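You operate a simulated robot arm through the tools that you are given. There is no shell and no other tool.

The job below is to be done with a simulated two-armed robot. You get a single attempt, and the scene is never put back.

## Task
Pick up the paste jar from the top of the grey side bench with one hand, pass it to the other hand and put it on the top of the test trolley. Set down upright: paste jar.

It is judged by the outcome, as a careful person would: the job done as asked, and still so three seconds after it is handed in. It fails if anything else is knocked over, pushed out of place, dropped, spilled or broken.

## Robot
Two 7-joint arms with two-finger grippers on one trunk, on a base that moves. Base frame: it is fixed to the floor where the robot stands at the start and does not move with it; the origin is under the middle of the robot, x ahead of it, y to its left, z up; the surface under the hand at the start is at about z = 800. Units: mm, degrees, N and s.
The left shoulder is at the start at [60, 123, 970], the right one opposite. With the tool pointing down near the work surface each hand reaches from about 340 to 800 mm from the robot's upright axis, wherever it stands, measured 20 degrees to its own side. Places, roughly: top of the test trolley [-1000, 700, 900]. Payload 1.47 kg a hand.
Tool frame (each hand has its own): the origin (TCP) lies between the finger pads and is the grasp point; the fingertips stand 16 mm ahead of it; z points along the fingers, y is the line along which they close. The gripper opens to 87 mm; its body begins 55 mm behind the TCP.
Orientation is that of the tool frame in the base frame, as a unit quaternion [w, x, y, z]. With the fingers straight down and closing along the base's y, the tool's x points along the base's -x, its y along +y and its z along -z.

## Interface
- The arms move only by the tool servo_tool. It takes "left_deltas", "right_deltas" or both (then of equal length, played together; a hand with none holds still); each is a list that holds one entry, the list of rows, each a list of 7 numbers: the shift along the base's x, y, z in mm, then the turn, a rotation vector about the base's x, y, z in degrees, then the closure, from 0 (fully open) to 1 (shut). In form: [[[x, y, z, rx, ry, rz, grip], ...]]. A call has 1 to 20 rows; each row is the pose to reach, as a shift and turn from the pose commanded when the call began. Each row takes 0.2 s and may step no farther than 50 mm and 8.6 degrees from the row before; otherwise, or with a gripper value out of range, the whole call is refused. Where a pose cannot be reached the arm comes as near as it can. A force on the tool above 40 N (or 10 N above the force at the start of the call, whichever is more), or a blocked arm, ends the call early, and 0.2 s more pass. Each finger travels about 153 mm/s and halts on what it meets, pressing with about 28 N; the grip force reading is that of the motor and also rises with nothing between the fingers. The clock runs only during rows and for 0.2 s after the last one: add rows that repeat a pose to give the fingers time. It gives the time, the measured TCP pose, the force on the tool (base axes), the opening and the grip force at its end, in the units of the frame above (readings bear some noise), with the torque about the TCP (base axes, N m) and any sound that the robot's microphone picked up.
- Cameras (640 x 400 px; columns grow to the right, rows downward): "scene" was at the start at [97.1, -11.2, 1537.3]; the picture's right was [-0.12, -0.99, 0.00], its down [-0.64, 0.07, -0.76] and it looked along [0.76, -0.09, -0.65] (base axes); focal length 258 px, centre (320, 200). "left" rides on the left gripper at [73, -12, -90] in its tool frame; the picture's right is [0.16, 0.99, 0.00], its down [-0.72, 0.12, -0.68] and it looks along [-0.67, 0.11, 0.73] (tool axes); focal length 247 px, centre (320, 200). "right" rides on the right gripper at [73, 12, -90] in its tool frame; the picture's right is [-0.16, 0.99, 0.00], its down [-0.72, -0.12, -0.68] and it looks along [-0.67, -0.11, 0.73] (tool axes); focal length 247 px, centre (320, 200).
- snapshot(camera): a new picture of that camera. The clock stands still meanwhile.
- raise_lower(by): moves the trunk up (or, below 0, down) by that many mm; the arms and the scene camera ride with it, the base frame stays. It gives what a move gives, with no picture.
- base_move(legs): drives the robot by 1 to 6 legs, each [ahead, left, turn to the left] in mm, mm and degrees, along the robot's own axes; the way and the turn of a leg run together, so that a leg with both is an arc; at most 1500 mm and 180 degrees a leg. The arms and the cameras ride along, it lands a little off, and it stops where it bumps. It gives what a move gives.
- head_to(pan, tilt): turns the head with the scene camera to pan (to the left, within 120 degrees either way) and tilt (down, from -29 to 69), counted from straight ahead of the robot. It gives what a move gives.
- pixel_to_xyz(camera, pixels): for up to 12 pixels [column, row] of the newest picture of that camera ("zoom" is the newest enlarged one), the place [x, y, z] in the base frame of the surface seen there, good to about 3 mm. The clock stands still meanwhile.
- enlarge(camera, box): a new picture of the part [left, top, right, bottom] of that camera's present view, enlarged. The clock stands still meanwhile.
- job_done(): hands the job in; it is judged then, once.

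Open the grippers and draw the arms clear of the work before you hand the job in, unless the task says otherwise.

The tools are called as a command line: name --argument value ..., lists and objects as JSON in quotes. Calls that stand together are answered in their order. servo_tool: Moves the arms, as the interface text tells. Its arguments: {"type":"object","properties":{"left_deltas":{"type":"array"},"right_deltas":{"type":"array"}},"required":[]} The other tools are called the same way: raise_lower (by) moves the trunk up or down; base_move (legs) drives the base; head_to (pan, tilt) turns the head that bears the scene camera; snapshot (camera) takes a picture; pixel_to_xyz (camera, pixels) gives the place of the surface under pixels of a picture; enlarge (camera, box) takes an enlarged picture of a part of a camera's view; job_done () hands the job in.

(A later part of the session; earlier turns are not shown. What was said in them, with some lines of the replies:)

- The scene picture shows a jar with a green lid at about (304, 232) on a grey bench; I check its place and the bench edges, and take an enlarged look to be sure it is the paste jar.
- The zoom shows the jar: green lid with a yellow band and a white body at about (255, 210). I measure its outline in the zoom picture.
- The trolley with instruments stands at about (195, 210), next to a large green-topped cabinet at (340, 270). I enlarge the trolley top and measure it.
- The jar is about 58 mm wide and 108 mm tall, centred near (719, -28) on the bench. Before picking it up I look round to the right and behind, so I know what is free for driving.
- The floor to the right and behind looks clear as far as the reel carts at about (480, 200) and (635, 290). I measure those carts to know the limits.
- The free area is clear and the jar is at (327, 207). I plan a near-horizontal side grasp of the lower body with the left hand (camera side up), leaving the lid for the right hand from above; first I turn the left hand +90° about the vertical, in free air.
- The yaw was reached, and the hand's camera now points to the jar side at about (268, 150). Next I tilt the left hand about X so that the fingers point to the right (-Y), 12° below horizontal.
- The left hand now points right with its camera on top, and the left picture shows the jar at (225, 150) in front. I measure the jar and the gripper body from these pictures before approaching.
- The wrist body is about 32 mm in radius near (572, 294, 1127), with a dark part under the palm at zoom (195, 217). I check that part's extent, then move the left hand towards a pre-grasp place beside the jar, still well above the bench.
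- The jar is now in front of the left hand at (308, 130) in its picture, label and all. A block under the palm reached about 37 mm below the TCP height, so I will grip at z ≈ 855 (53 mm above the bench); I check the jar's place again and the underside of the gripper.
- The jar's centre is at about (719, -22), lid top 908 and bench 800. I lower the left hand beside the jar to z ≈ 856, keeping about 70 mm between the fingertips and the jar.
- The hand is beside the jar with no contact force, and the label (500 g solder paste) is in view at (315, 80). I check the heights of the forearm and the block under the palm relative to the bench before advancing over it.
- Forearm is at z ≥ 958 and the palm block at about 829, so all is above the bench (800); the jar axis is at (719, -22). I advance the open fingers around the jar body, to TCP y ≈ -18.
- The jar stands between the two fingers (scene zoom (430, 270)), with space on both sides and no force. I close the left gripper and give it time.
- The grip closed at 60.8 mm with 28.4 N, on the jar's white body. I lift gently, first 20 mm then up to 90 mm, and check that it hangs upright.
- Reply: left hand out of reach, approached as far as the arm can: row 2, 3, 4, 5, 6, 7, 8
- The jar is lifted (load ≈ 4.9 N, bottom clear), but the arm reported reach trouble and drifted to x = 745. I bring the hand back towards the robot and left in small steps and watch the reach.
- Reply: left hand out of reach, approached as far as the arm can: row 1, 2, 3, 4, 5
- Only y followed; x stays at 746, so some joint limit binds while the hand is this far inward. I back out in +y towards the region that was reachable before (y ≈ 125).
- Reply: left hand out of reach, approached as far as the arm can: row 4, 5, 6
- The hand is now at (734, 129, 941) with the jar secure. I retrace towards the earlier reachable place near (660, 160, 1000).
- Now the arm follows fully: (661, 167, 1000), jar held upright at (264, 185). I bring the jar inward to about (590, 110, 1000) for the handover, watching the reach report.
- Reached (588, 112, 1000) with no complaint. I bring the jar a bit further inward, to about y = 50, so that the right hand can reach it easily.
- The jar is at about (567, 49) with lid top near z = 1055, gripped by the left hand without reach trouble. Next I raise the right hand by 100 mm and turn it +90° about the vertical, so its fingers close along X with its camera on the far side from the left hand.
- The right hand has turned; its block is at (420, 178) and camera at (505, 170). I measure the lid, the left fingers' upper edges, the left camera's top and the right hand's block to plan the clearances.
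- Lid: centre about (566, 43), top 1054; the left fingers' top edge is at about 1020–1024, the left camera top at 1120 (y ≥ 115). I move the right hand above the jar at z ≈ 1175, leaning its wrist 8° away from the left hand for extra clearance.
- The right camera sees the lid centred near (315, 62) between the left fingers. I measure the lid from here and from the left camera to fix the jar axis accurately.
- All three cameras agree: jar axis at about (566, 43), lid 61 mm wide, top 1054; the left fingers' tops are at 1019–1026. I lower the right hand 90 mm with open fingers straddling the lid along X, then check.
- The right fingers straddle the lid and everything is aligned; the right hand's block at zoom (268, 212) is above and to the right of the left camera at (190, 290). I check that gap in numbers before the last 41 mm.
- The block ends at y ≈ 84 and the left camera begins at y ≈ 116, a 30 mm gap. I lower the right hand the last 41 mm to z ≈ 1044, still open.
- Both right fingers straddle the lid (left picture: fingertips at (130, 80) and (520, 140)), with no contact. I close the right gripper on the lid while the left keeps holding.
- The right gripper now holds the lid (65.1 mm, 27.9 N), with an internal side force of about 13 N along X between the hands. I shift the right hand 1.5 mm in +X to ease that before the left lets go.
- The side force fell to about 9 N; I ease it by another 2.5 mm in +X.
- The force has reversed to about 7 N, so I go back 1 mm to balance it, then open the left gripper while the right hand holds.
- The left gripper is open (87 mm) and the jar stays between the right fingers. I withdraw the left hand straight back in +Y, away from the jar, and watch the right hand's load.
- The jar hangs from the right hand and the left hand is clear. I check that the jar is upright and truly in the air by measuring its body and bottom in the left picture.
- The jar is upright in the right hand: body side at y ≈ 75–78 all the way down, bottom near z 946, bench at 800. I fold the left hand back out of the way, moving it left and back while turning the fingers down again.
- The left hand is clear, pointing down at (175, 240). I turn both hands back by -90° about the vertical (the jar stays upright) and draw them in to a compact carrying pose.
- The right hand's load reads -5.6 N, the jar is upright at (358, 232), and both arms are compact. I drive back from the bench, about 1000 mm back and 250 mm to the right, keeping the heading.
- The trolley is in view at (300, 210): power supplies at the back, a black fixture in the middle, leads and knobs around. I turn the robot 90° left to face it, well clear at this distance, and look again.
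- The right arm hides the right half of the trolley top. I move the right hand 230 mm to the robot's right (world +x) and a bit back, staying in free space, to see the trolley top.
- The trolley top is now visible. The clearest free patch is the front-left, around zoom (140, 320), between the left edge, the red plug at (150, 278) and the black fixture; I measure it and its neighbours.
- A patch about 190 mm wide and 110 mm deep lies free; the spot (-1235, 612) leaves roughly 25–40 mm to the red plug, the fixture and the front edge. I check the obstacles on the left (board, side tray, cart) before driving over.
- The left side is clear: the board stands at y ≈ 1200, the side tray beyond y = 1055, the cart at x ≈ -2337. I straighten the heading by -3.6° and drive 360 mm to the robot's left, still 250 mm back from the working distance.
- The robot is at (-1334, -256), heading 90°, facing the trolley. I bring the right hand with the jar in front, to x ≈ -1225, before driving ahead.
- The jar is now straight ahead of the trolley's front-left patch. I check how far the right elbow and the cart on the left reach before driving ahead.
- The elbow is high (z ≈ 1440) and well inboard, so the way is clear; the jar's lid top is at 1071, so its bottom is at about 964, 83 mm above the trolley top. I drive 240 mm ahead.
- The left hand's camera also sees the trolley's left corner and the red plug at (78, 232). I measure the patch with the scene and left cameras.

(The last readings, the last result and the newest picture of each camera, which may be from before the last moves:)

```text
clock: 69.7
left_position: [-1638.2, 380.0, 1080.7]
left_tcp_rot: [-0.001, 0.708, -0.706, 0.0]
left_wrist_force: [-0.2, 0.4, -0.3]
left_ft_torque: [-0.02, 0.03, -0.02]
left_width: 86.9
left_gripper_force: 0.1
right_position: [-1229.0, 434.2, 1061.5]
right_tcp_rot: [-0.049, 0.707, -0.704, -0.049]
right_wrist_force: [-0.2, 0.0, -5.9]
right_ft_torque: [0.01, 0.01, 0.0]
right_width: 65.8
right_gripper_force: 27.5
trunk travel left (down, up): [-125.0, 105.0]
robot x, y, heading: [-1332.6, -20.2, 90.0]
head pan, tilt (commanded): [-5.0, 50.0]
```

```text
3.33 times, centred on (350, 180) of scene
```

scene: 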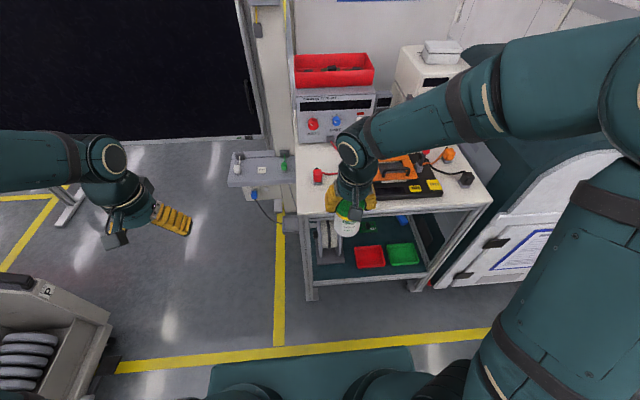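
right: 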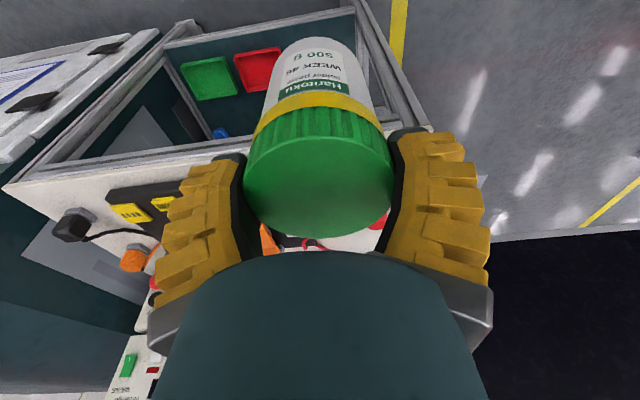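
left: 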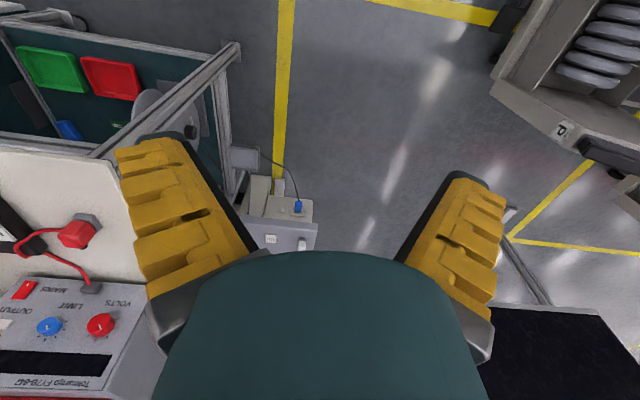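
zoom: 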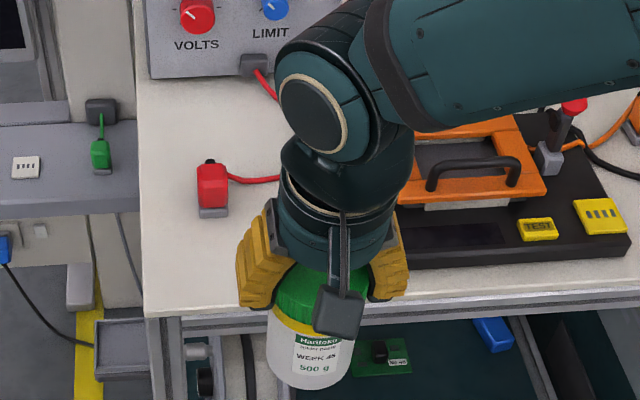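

The spot (-1238, 610) is free: plug at x -1298…-1262 with its front at y ≈ 662, fixture edge at x ≈ -1165, front edge at y ≈ 550, top at z ≈ 881. I move the jar over it at the present height (bottom ≈ 963, over the plug's 930).

servo_tool --right_deltas '[[[-2, 30, 0, 0, 0, 0, 1], [-4, 62, 0, 0, 0, 0, 1], [-6, 95, 0, 0, 0, 0, 1], [-8, 128, 0, 0, 0, 0, 1], [-8, 158, 0, 0, 0, 0, 1], [-8, 178, 0, 0, 0, 0, 1], [-8, 178, 0, 0, 0, 0, 1]]]'

snapshot --camera "scene"

snapshot --camera "right"

snapshot --camera "left"

```text
clock: 71.3
left_position: [-1638.2, 378.5, 1080.3]
left_tcp_rot: [0.0, 0.708, -0.706, 0.0]
left_wrist_force: [-0.4, 0.0, -0.3]
left_ft_torque: [-0.02, -0.01, 0.02]
left_width: 86.7
left_gripper_force: 0.0
right_position: [-1233.9, 611.1, 1063.4]
right_tcp_rot: [-0.048, 0.707, -0.704, -0.048]
right_wrist_force: [0.1, -0.4, -6.4]
right_ft_torque: [-0.01, 0.0, -0.01]
right_width: 66.0
right_gripper_force: 28.0
trunk travel left (down, up): [-125.0, 105.0]
robot x, y, heading: [-1332.0, -22.9, 89.9]
head pan, tilt (commanded): [-5.0, 50.0]
```

```text
taken
```

scene: 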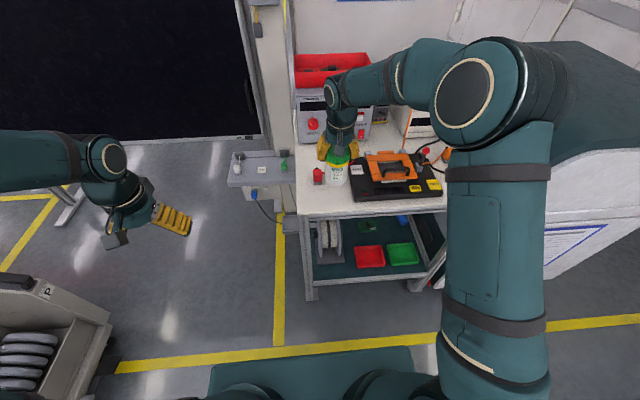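

```text
taken
```

right: 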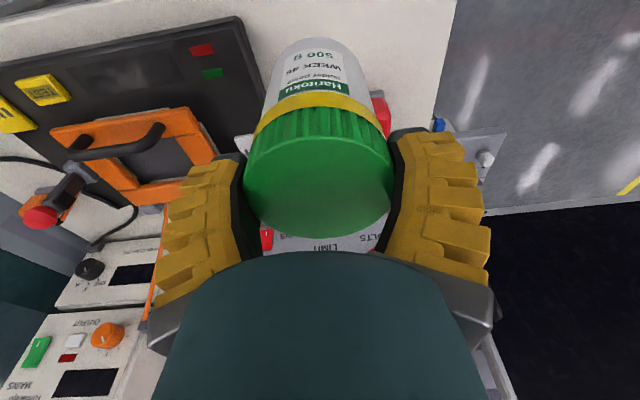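

```text
taken
```

left: 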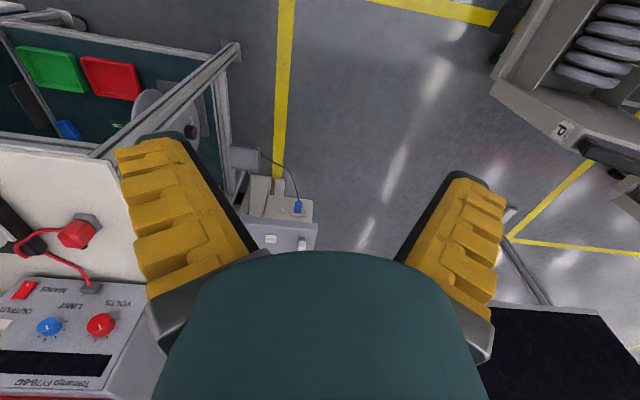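

The jar is above the patch, with the red plug visible behind it at (318, 176). I turn the left hand -55° about the vertical where it is, so that its camera can watch the jar from the side.

servo_tool --left_deltas '[[[0, 0, 0, 0, 0, -8, 0], [0, 0, 0, 0, 0, -16, 0], [0, 0, 0, 0, 0, -24, 0], [0, 0, 0, 0, 0, -32, 0], [0, 0, 0, 0, 0, -40, 0], [0, 0, 0, 0, 0, -48, 0], [0, 0, 0, 0, 0, -55, 0], [0, 0, 0, 0, 0, -55, 0]]]'

snapshot --camera "left"

enlarge --camera "scene" --box '[270, 90, 430, 230]'

```text
clock: 73.1
left_position: [-1637.3, 378.5, 1082.3]
left_tcp_rot: [0.0, -0.302, 0.953, 0.001]
left_wrist_force: [-0.3, 0.5, -0.5]
left_ft_torque: [0.0, -0.01, 0.01]
left_width: 87.0
left_gripper_force: 0.0
right_position: [-1234.4, 612.3, 1062.3]
right_tcp_rot: [-0.048, 0.707, -0.704, -0.048]
right_wrist_force: [-0.4, -0.5, -6.2]
right_ft_torque: [-0.01, 0.02, -0.01]
right_width: 65.6
right_gripper_force: 27.6
trunk travel left (down, up): [-125.0, 105.0]
robot x, y, heading: [-1331.6, -23.0, 90.2]
head pan, tilt (commanded): [-5.0, 50.0]
```

```text
taken
```

left: 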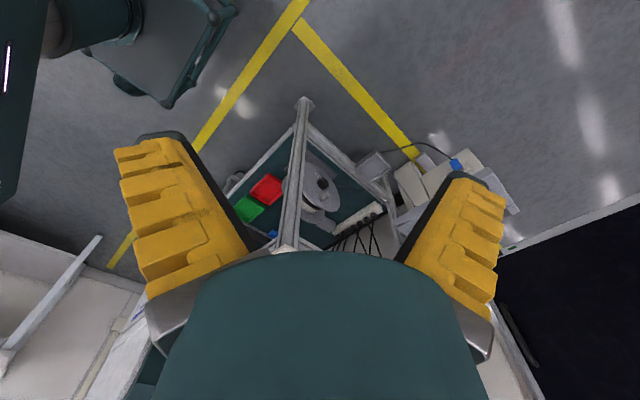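

```text
2.86 times, centred on (350, 160) of scene
```

zoom: 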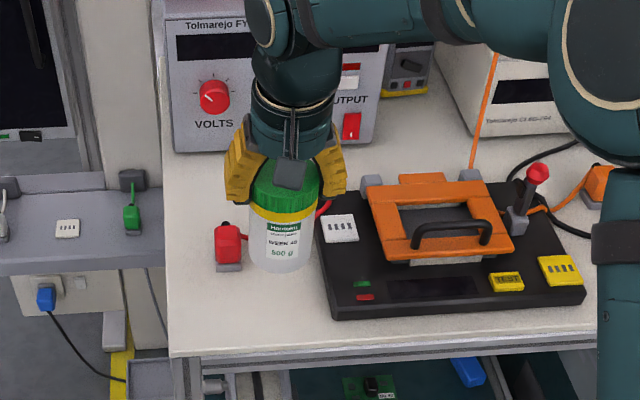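

The scene zoom shows the jar at (282, 220) hanging above the patch. I measure the jar's body and bottom edge from here to fix the lowering distance.

pixel_to_xyz --camera "zoom" --pixels '[[282, 225], [280, 250], [280, 265], [280, 270], [252, 235], [312, 235], [230, 250], [230, 268], [282, 300], [330, 310], [280, 355], [200, 330]]'

pixel_to_xyz --camera "right" --pixels '[[318, 185], [248, 185], [390, 185], [318, 232], [318, 138], [400, 60], [230, 20], [300, 45]]'

```text
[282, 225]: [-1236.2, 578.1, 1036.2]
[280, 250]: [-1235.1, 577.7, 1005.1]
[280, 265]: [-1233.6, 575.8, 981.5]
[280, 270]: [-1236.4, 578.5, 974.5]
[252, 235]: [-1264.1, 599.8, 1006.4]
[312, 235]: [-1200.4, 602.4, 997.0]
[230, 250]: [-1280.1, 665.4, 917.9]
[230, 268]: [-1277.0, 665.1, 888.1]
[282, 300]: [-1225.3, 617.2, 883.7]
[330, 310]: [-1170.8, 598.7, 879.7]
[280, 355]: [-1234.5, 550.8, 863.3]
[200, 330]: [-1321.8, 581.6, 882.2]
```

```text
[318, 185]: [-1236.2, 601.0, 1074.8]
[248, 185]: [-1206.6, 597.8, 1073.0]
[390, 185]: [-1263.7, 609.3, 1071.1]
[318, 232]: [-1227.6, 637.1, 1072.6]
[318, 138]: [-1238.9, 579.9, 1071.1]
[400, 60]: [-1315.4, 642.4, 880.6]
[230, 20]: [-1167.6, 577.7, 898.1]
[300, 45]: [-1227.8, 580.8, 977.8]
```

The jar is vertical (front side y ≈ 577 over its height), its axis at about (-1234, 608) and its bottom near 965, i.e. 84 mm above the top. I lower it 74 mm and check the view.

servo_tool --right_deltas '[[[0, 0, -18, 0, 0, 0, 1], [0, 0, -36, 0, 0, 0, 1], [0, 0, -52, 0, 0, 0, 1], [0, 0, -66, 0, 0, 0, 1], [0, 0, -74, 0, 0, 0, 1], [0, 0, -74, 0, 0, 0, 1]]]'

enlarge --camera "scene" --box '[270, 110, 430, 230]'

snapshot --camera "right"

```text
clock: 74.5
left_position: [-1637.9, 379.5, 1081.1]
left_tcp_rot: [0.0, -0.303, 0.953, 0.0]
left_wrist_force: [-0.8, 0.4, -0.2]
left_ft_torque: [0.0, -0.02, 0.01]
left_width: 86.8
left_gripper_force: 0.0
right_position: [-1236.6, 611.8, 988.2]
right_tcp_rot: [-0.049, 0.706, -0.704, -0.049]
right_wrist_force: [0.1, -0.9, -5.5]
right_ft_torque: [0.01, -0.01, -0.01]
right_width: 65.6
right_gripper_force: 28.4
trunk travel left (down, up): [-125.0, 105.0]
robot x, y, heading: [-1337.2, -20.0, 90.0]
head pan, tilt (commanded): [-5.0, 50.0]
```

```text
3.33 times, centred on (350, 170) of scene
```

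zoom: 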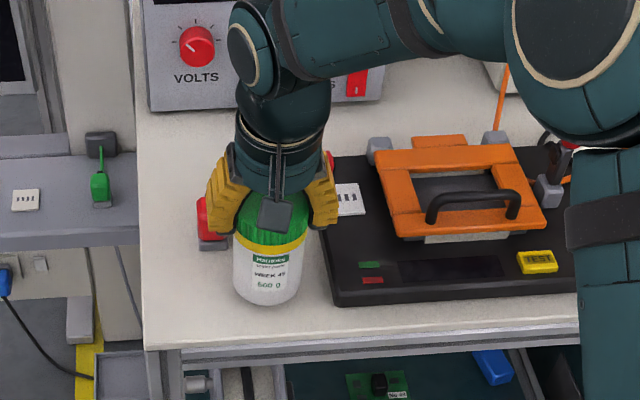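

```text
taken
```

right: 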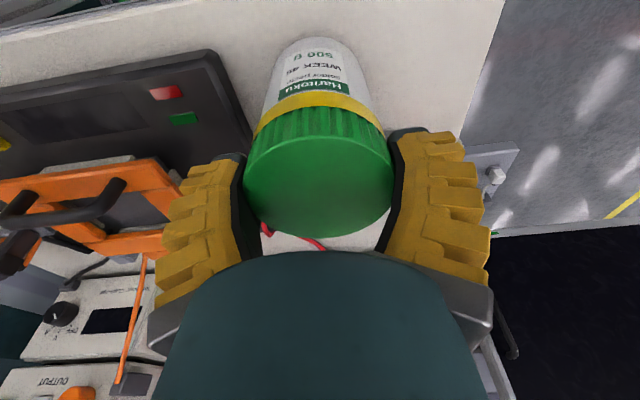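

The jar is about 10 mm above the top, with clear space to the plug at (205, 215) and the fixture at (330, 260). I lower slowly by 7 mm in small rows and watch the load.

servo_tool --right_deltas '[[[0, 0, -3, 0, 0, 0, 1], [0, 0, -5, 0, 0, 0, 1], [0, 0, -7, 0, 0, 0, 1], [0, 0, -7, 0, 0, 0, 1]]]'

enlarge --camera "scene" --box '[300, 140, 380, 220]'

```text
clock: 75.5
left_position: [-1637.7, 378.1, 1081.5]
left_tcp_rot: [0.001, -0.302, 0.953, 0.0]
left_wrist_force: [0.2, 0.0, -0.5]
left_ft_torque: [-0.01, 0.01, 0.0]
left_width: 87.0
left_gripper_force: 0.1
right_position: [-1236.4, 613.2, 980.8]
right_tcp_rot: [-0.049, 0.706, -0.705, -0.049]
right_wrist_force: [0.6, 0.5, -5.4]
right_ft_torque: [0.01, -0.02, -0.01]
right_width: 65.6
right_gripper_force: 27.8
trunk travel left (down, up): [-125.0, 105.0]
robot x, y, heading: [-1335.6, -23.1, 90.0]
head pan, tilt (commanded): [-5.0, 50.0]
```

```text
5.00 times, centred on (340, 180) of scene
```

zoom: 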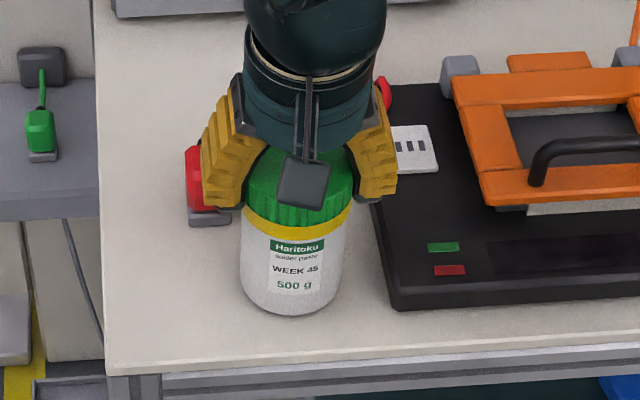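

No contact yet (load still -5.4 N); the jar is within a few mm of the top. I go on down in 1 mm rows by 3 mm and read the load.

servo_tool --right_deltas '[[[0, 0, -1, 0, 0, 0, 1], [0, 0, -2, 0, 0, 0, 1], [0, 0, -3, 0, 0, 0, 1], [0, 0, -3, 0, 0, 0, 1]]]'

```text
clock: 76.5
left_position: [-1638.1, 379.4, 1080.6]
left_tcp_rot: [0.0, -0.303, 0.953, 0.0]
left_wrist_force: [0.6, -0.4, 0.1]
left_ft_torque: [-0.03, 0.01, 0.02]
left_width: 86.9
left_gripper_force: 0.1
right_position: [-1235.8, 612.1, 978.6]
right_tcp_rot: [-0.049, 0.707, -0.704, -0.049]
right_wrist_force: [-0.5, -1.0, -4.6]
right_ft_torque: [-0.05, 0.02, -0.01]
right_width: 65.7
right_gripper_force: 28.2
trunk travel left (down, up): [-125.0, 105.0]
robot x, y, heading: [-1335.6, -19.6, 90.3]
head pan, tilt (commanded): [-5.0, 50.0]
```

The load is now -4.6 N, perhaps the first touch. I lower another 2 mm in 0.7 mm rows.

servo_tool --right_deltas '[[[0, 0, -0.7, 0, 0, 0, 1], [0, 0, -1.4, 0, 0, 0, 1], [0, 0, -2, 0, 0, 0, 1], [0, 0, -2, 0, 0, 0, 1]]]'

```text
clock: 77.5
left_position: [-1638.0, 377.5, 1080.9]
left_tcp_rot: [0.0, -0.303, 0.953, 0.0]
left_wrist_force: [-0.8, 0.2, -0.3]
left_ft_torque: [-0.04, 0.01, -0.01]
left_width: 86.9
left_gripper_force: 0.1
right_position: [-1235.8, 613.7, 976.6]
right_tcp_rot: [-0.05, 0.706, -0.704, -0.05]
right_wrist_force: [0.7, 0.6, 11.8]
right_ft_torque: [-0.49, -0.07, 0.02]
right_width: 65.7
right_gripper_force: 28.1
trunk travel left (down, up): [-125.0, 105.0]
robot x, y, heading: [-1336.0, -19.2, 90.2]
head pan, tilt (commanded): [-5.0, 50.0]
```

Contact: the force went to +11.8 N, with torque showing the near edge of the base touching first (a very slight tilt). I ease up 1.2 mm and trim the tilt by -0.8° about X, then read again.

servo_tool --right_deltas '[[[0, 0, 0.6, -0.4, 0, 0, 1], [0, 0, 1.0, -0.8, 0, 0, 1], [0, 0, 1.0, -0.8, 0, 0, 1]]]'

enlarge --camera "scene" --box '[300, 140, 380, 220]'

```text
clock: 78.3
left_position: [-1637.3, 378.1, 1080.8]
left_tcp_rot: [0.0, -0.302, 0.953, 0.0]
left_wrist_force: [0.6, 0.4, -0.3]
left_ft_torque: [-0.04, 0.04, -0.02]
left_width: 87.2
left_gripper_force: 0.0
right_position: [-1235.8, 612.9, 978.1]
right_tcp_rot: [-0.044, 0.707, -0.704, -0.045]
right_wrist_force: [0.1, 4.8, 6.4]
right_ft_torque: [0.05, 0.04, -0.05]
right_width: 65.7
right_gripper_force: 28.5
trunk travel left (down, up): [-125.0, 105.0]
robot x, y, heading: [-1334.0, -22.9, 90.1]
head pan, tilt (commanded): [-5.0, 50.0]
```

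```text
5.00 times, centred on (340, 180) of scene
```

zoom: 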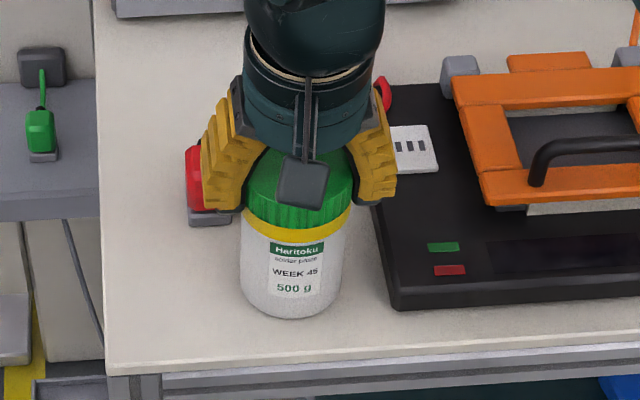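

The torque is now near zero and the base stands flat with a light press. I ease up 0.5 mm more and then open the right gripper.

servo_tool --right_deltas '[[[0, 0, 0.5, 0, 0, 0, 1], [0, 0, 0.5, 0, 0, 0, 1], [0, 0, 0.5, 0, 0, 0, 0.2], [0, 0, 0.5, 0, 0, 0, 0.1], [0, 0, 0.5, 0, 0, 0, 0], [0, 0, 0.5, 0, 0, 0, 0]]]'

enlarge --camera "scene" --box '[300, 140, 380, 220]'

snapshot --camera "right"

```text
clock: 79.7
left_position: [-1638.5, 378.5, 1081.0]
left_tcp_rot: [0.0, -0.303, 0.953, 0.0]
left_wrist_force: [0.0, 0.0, 0.4]
left_ft_torque: [-0.01, -0.01, 0.01]
left_width: 86.8
left_gripper_force: 0.0
right_position: [-1236.7, 613.0, 977.4]
right_tcp_rot: [-0.044, 0.707, -0.705, -0.046]
right_wrist_force: [0.9, 0.0, 0.0]
right_ft_torque: [-0.01, 0.03, -0.03]
right_width: 87.0
right_gripper_force: 0.1
trunk travel left (down, up): [-125.0, 105.0]
robot x, y, heading: [-1331.4, -23.3, 90.3]
head pan, tilt (commanded): [-5.0, 50.0]
```

```text
5.00 times, centred on (340, 180) of scene
```

zoom: 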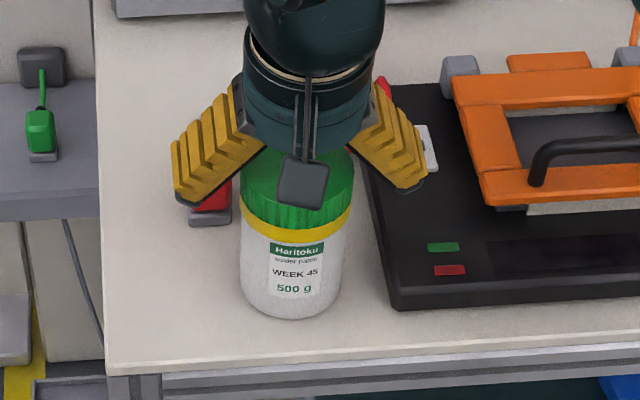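

```text
taken
```

right: 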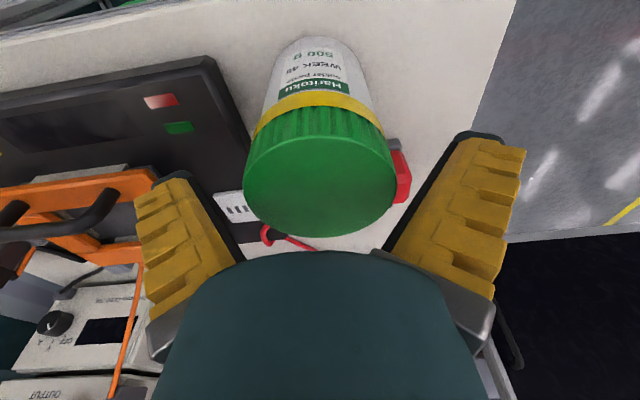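

Released: the jar stands upright with both fingers clear of the lid (width 87 mm, no force). I raise the right hand straight up 150 mm, then draw it back towards the robot.

servo_tool --right_deltas '[[[0, 0, 10, 0, 0, 0, 0], [0, 0, 25, 0, 0, 0, 0], [0, 0, 45, 0, 0, 0, 0], [0, 0, 70, 0, 0, 0, 0], [0, 0, 95, 0, 0, 0, 0], [0, 0, 120, 0, 0, 0, 0], [0, 0, 145, 0, 0, 0, 0], [0, -30, 150, 0, 0, 0, 0], [0, -70, 150, 0, 0, 0, 0], [0, -110, 150, 0, 0, 0, 0], [0, -150, 150, 0, 0, 0, 0], [0, -180, 150, 0, 0, 0, 0], [0, -180, 150, 0, 0, 0, 0]]]'

snapshot --camera "scene"

enlarge --camera "scene" --box '[280, 100, 440, 220]'

```text
clock: 82.5
left_position: [-1638.4, 378.0, 1080.7]
left_tcp_rot: [0.0, -0.303, 0.953, 0.0]
left_wrist_force: [-0.7, -0.4, 0.0]
left_ft_torque: [-0.01, -0.02, 0.0]
left_width: 87.1
left_gripper_force: 0.1
right_position: [-1238.3, 433.3, 1127.8]
right_tcp_rot: [-0.044, 0.707, -0.705, -0.045]
right_wrist_force: [0.3, -0.3, -0.2]
right_ft_torque: [-0.01, -0.02, 0.01]
right_width: 87.1
right_gripper_force: 0.0
trunk travel left (down, up): [-125.0, 105.0]
robot x, y, heading: [-1333.1, -21.1, 90.2]
head pan, tilt (commanded): [-5.0, 50.0]
```

```text
taken
```

scene: 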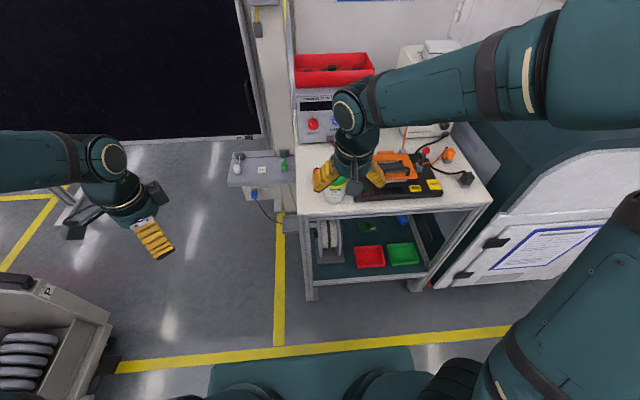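

```text
3.33 times, centred on (360, 160) of scene
```

zoom: 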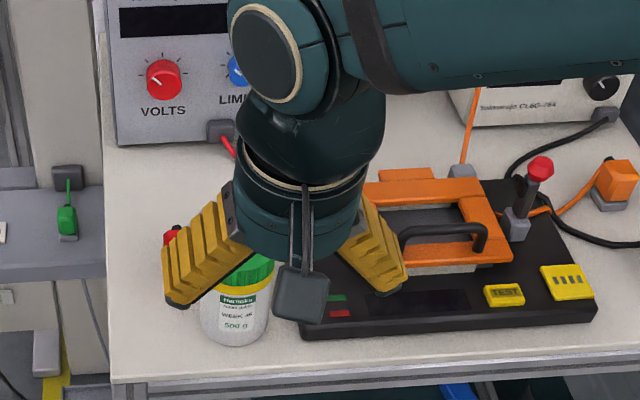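

The right hand is clear of the jar, which stands behind it at zoom (235, 305). I back the robot away by 300 mm and look at the result.

base_move --legs '[[-300, 0, 0]]'

servo_tool --right_deltas '[[[40, -5, 0, 0, 0, 0, 0], [80, -10, 0, 0, 0, 0, 0], [120, -15, 0, 0, 0, 0, 0], [160, -20, 0, 0, 0, 0, 0], [160, -20, 0, 0, 0, 0, 0]]]'

head_to --pan -5 --tilt 38

snapshot --camera "scene"

enlarge --camera "scene" --box '[280, 100, 480, 230]'

```text
clock: 84.5
left_position: [-1637.7, 77.0, 1080.1]
left_tcp_rot: [0.0, -0.303, 0.953, -0.001]
left_wrist_force: [0.6, 0.0, 0.9]
left_ft_torque: [0.05, 0.0, 0.01]
left_width: 87.0
left_gripper_force: 0.1
right_position: [-1237.0, 132.5, 1129.4]
right_tcp_rot: [-0.045, 0.707, -0.704, -0.046]
right_wrist_force: [-0.3, -0.5, 0.8]
right_ft_torque: [0.02, -0.01, 0.0]
right_width: 87.0
right_gripper_force: 0.1
trunk travel left (down, up): [-125.0, 105.0]
robot x, y, heading: [-1332.5, -324.5, 90.2]
head pan, tilt (commanded): [-5.0, 50.0]
```

```text
clock: 85.7
left_position: [-1637.9, 77.6, 1080.4]
left_tcp_rot: [-0.001, -0.304, 0.953, 0.001]
left_wrist_force: [-0.4, -0.3, 0.2]
left_ft_torque: [0.02, -0.04, -0.01]
left_width: 87.0
left_gripper_force: 0.2
right_position: [-1077.7, 115.7, 1129.7]
right_tcp_rot: [-0.044, 0.708, -0.703, -0.044]
right_wrist_force: [0.2, -0.6, -0.6]
right_ft_torque: [-0.01, -0.03, 0.03]
right_width: 87.2
right_gripper_force: 0.2
trunk travel left (down, up): [-125.0, 105.0]
robot x, y, heading: [-1331.0, -321.2, 90.5]
head pan, tilt (commanded): [-5.0, 50.0]
```

```text
clock: 86.5
left_position: [-1636.1, 77.8, 1081.5]
left_tcp_rot: [-0.001, -0.303, 0.953, -0.001]
left_wrist_force: [0.3, -0.3, 0.0]
left_ft_torque: [-0.01, 0.01, -0.02]
left_width: 87.0
left_gripper_force: 0.0
right_position: [-1078.6, 115.6, 1129.8]
right_tcp_rot: [-0.044, 0.709, -0.703, -0.045]
right_wrist_force: [0.3, -0.4, 0.6]
right_ft_torque: [-0.03, 0.01, 0.02]
right_width: 86.8
right_gripper_force: 0.0
trunk travel left (down, up): [-125.0, 105.0]
robot x, y, heading: [-1335.0, -320.1, 90.5]
head pan, tilt (commanded): [-5.0, 38.0]
```

```text
taken
```

scene: 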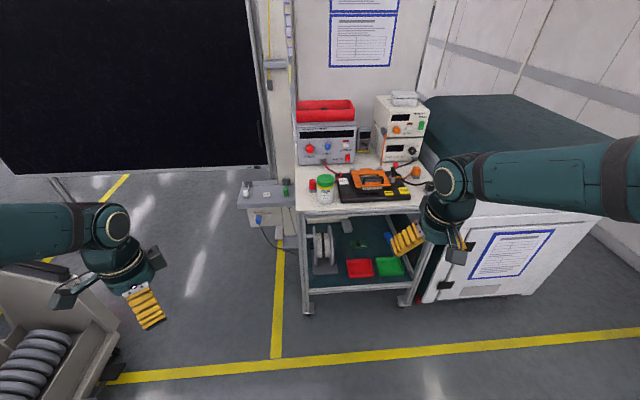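

```text
3.08 times, centred on (380, 165) of scene
```

zoom: 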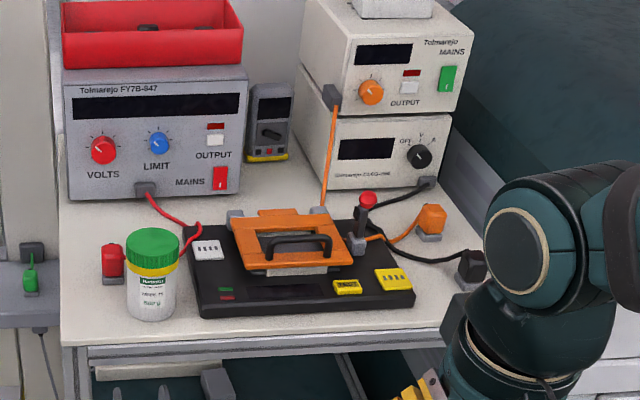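

The jar stands upright on the trolley at zoom (152, 275), with the plugs, fixture and instruments where they were. I check its place and uprightness in numbers once more.

pixel_to_xyz --camera "zoom" --pixels '[[152, 243], [152, 280], [152, 310], [130, 243], [176, 243], [150, 330], [112, 262]]'

```text
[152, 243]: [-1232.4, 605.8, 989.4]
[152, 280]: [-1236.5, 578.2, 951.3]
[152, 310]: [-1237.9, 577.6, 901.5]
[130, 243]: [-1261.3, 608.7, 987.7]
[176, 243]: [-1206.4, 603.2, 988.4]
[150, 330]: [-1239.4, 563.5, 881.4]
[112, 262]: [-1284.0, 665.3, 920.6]
```

The lid top is level at z ≈ 988 (881 + 107) and the body side is vertical at y ≈ 578, so the jar is upright and fully on the trolley top. Both grippers are open and the arms are clear, so I hand the job in.

job_done

```text
The job is handed in.
```

The paste jar is standing upright on the top of the test trolley, and the job is handed in.

- **Pickup and handover:** the left hand took the jar off the grey side bench by its body. It passed the jar in mid-air to the right hand, which held it by the lid.
- **Placement:** the right hand set it on the free patch at the trolley's front-left, at about (-1235, 607). That leaves about 20 mm or more to the red plug, the black fixture and the front edge.
- **Check after release:** the lid top is level at about z = 988 and the side of the jar is vertical. The plugs, fixture and instruments look unmoved in the last picture.

Both grippers are open, and the robot has backed about 300 mm away from the trolley.
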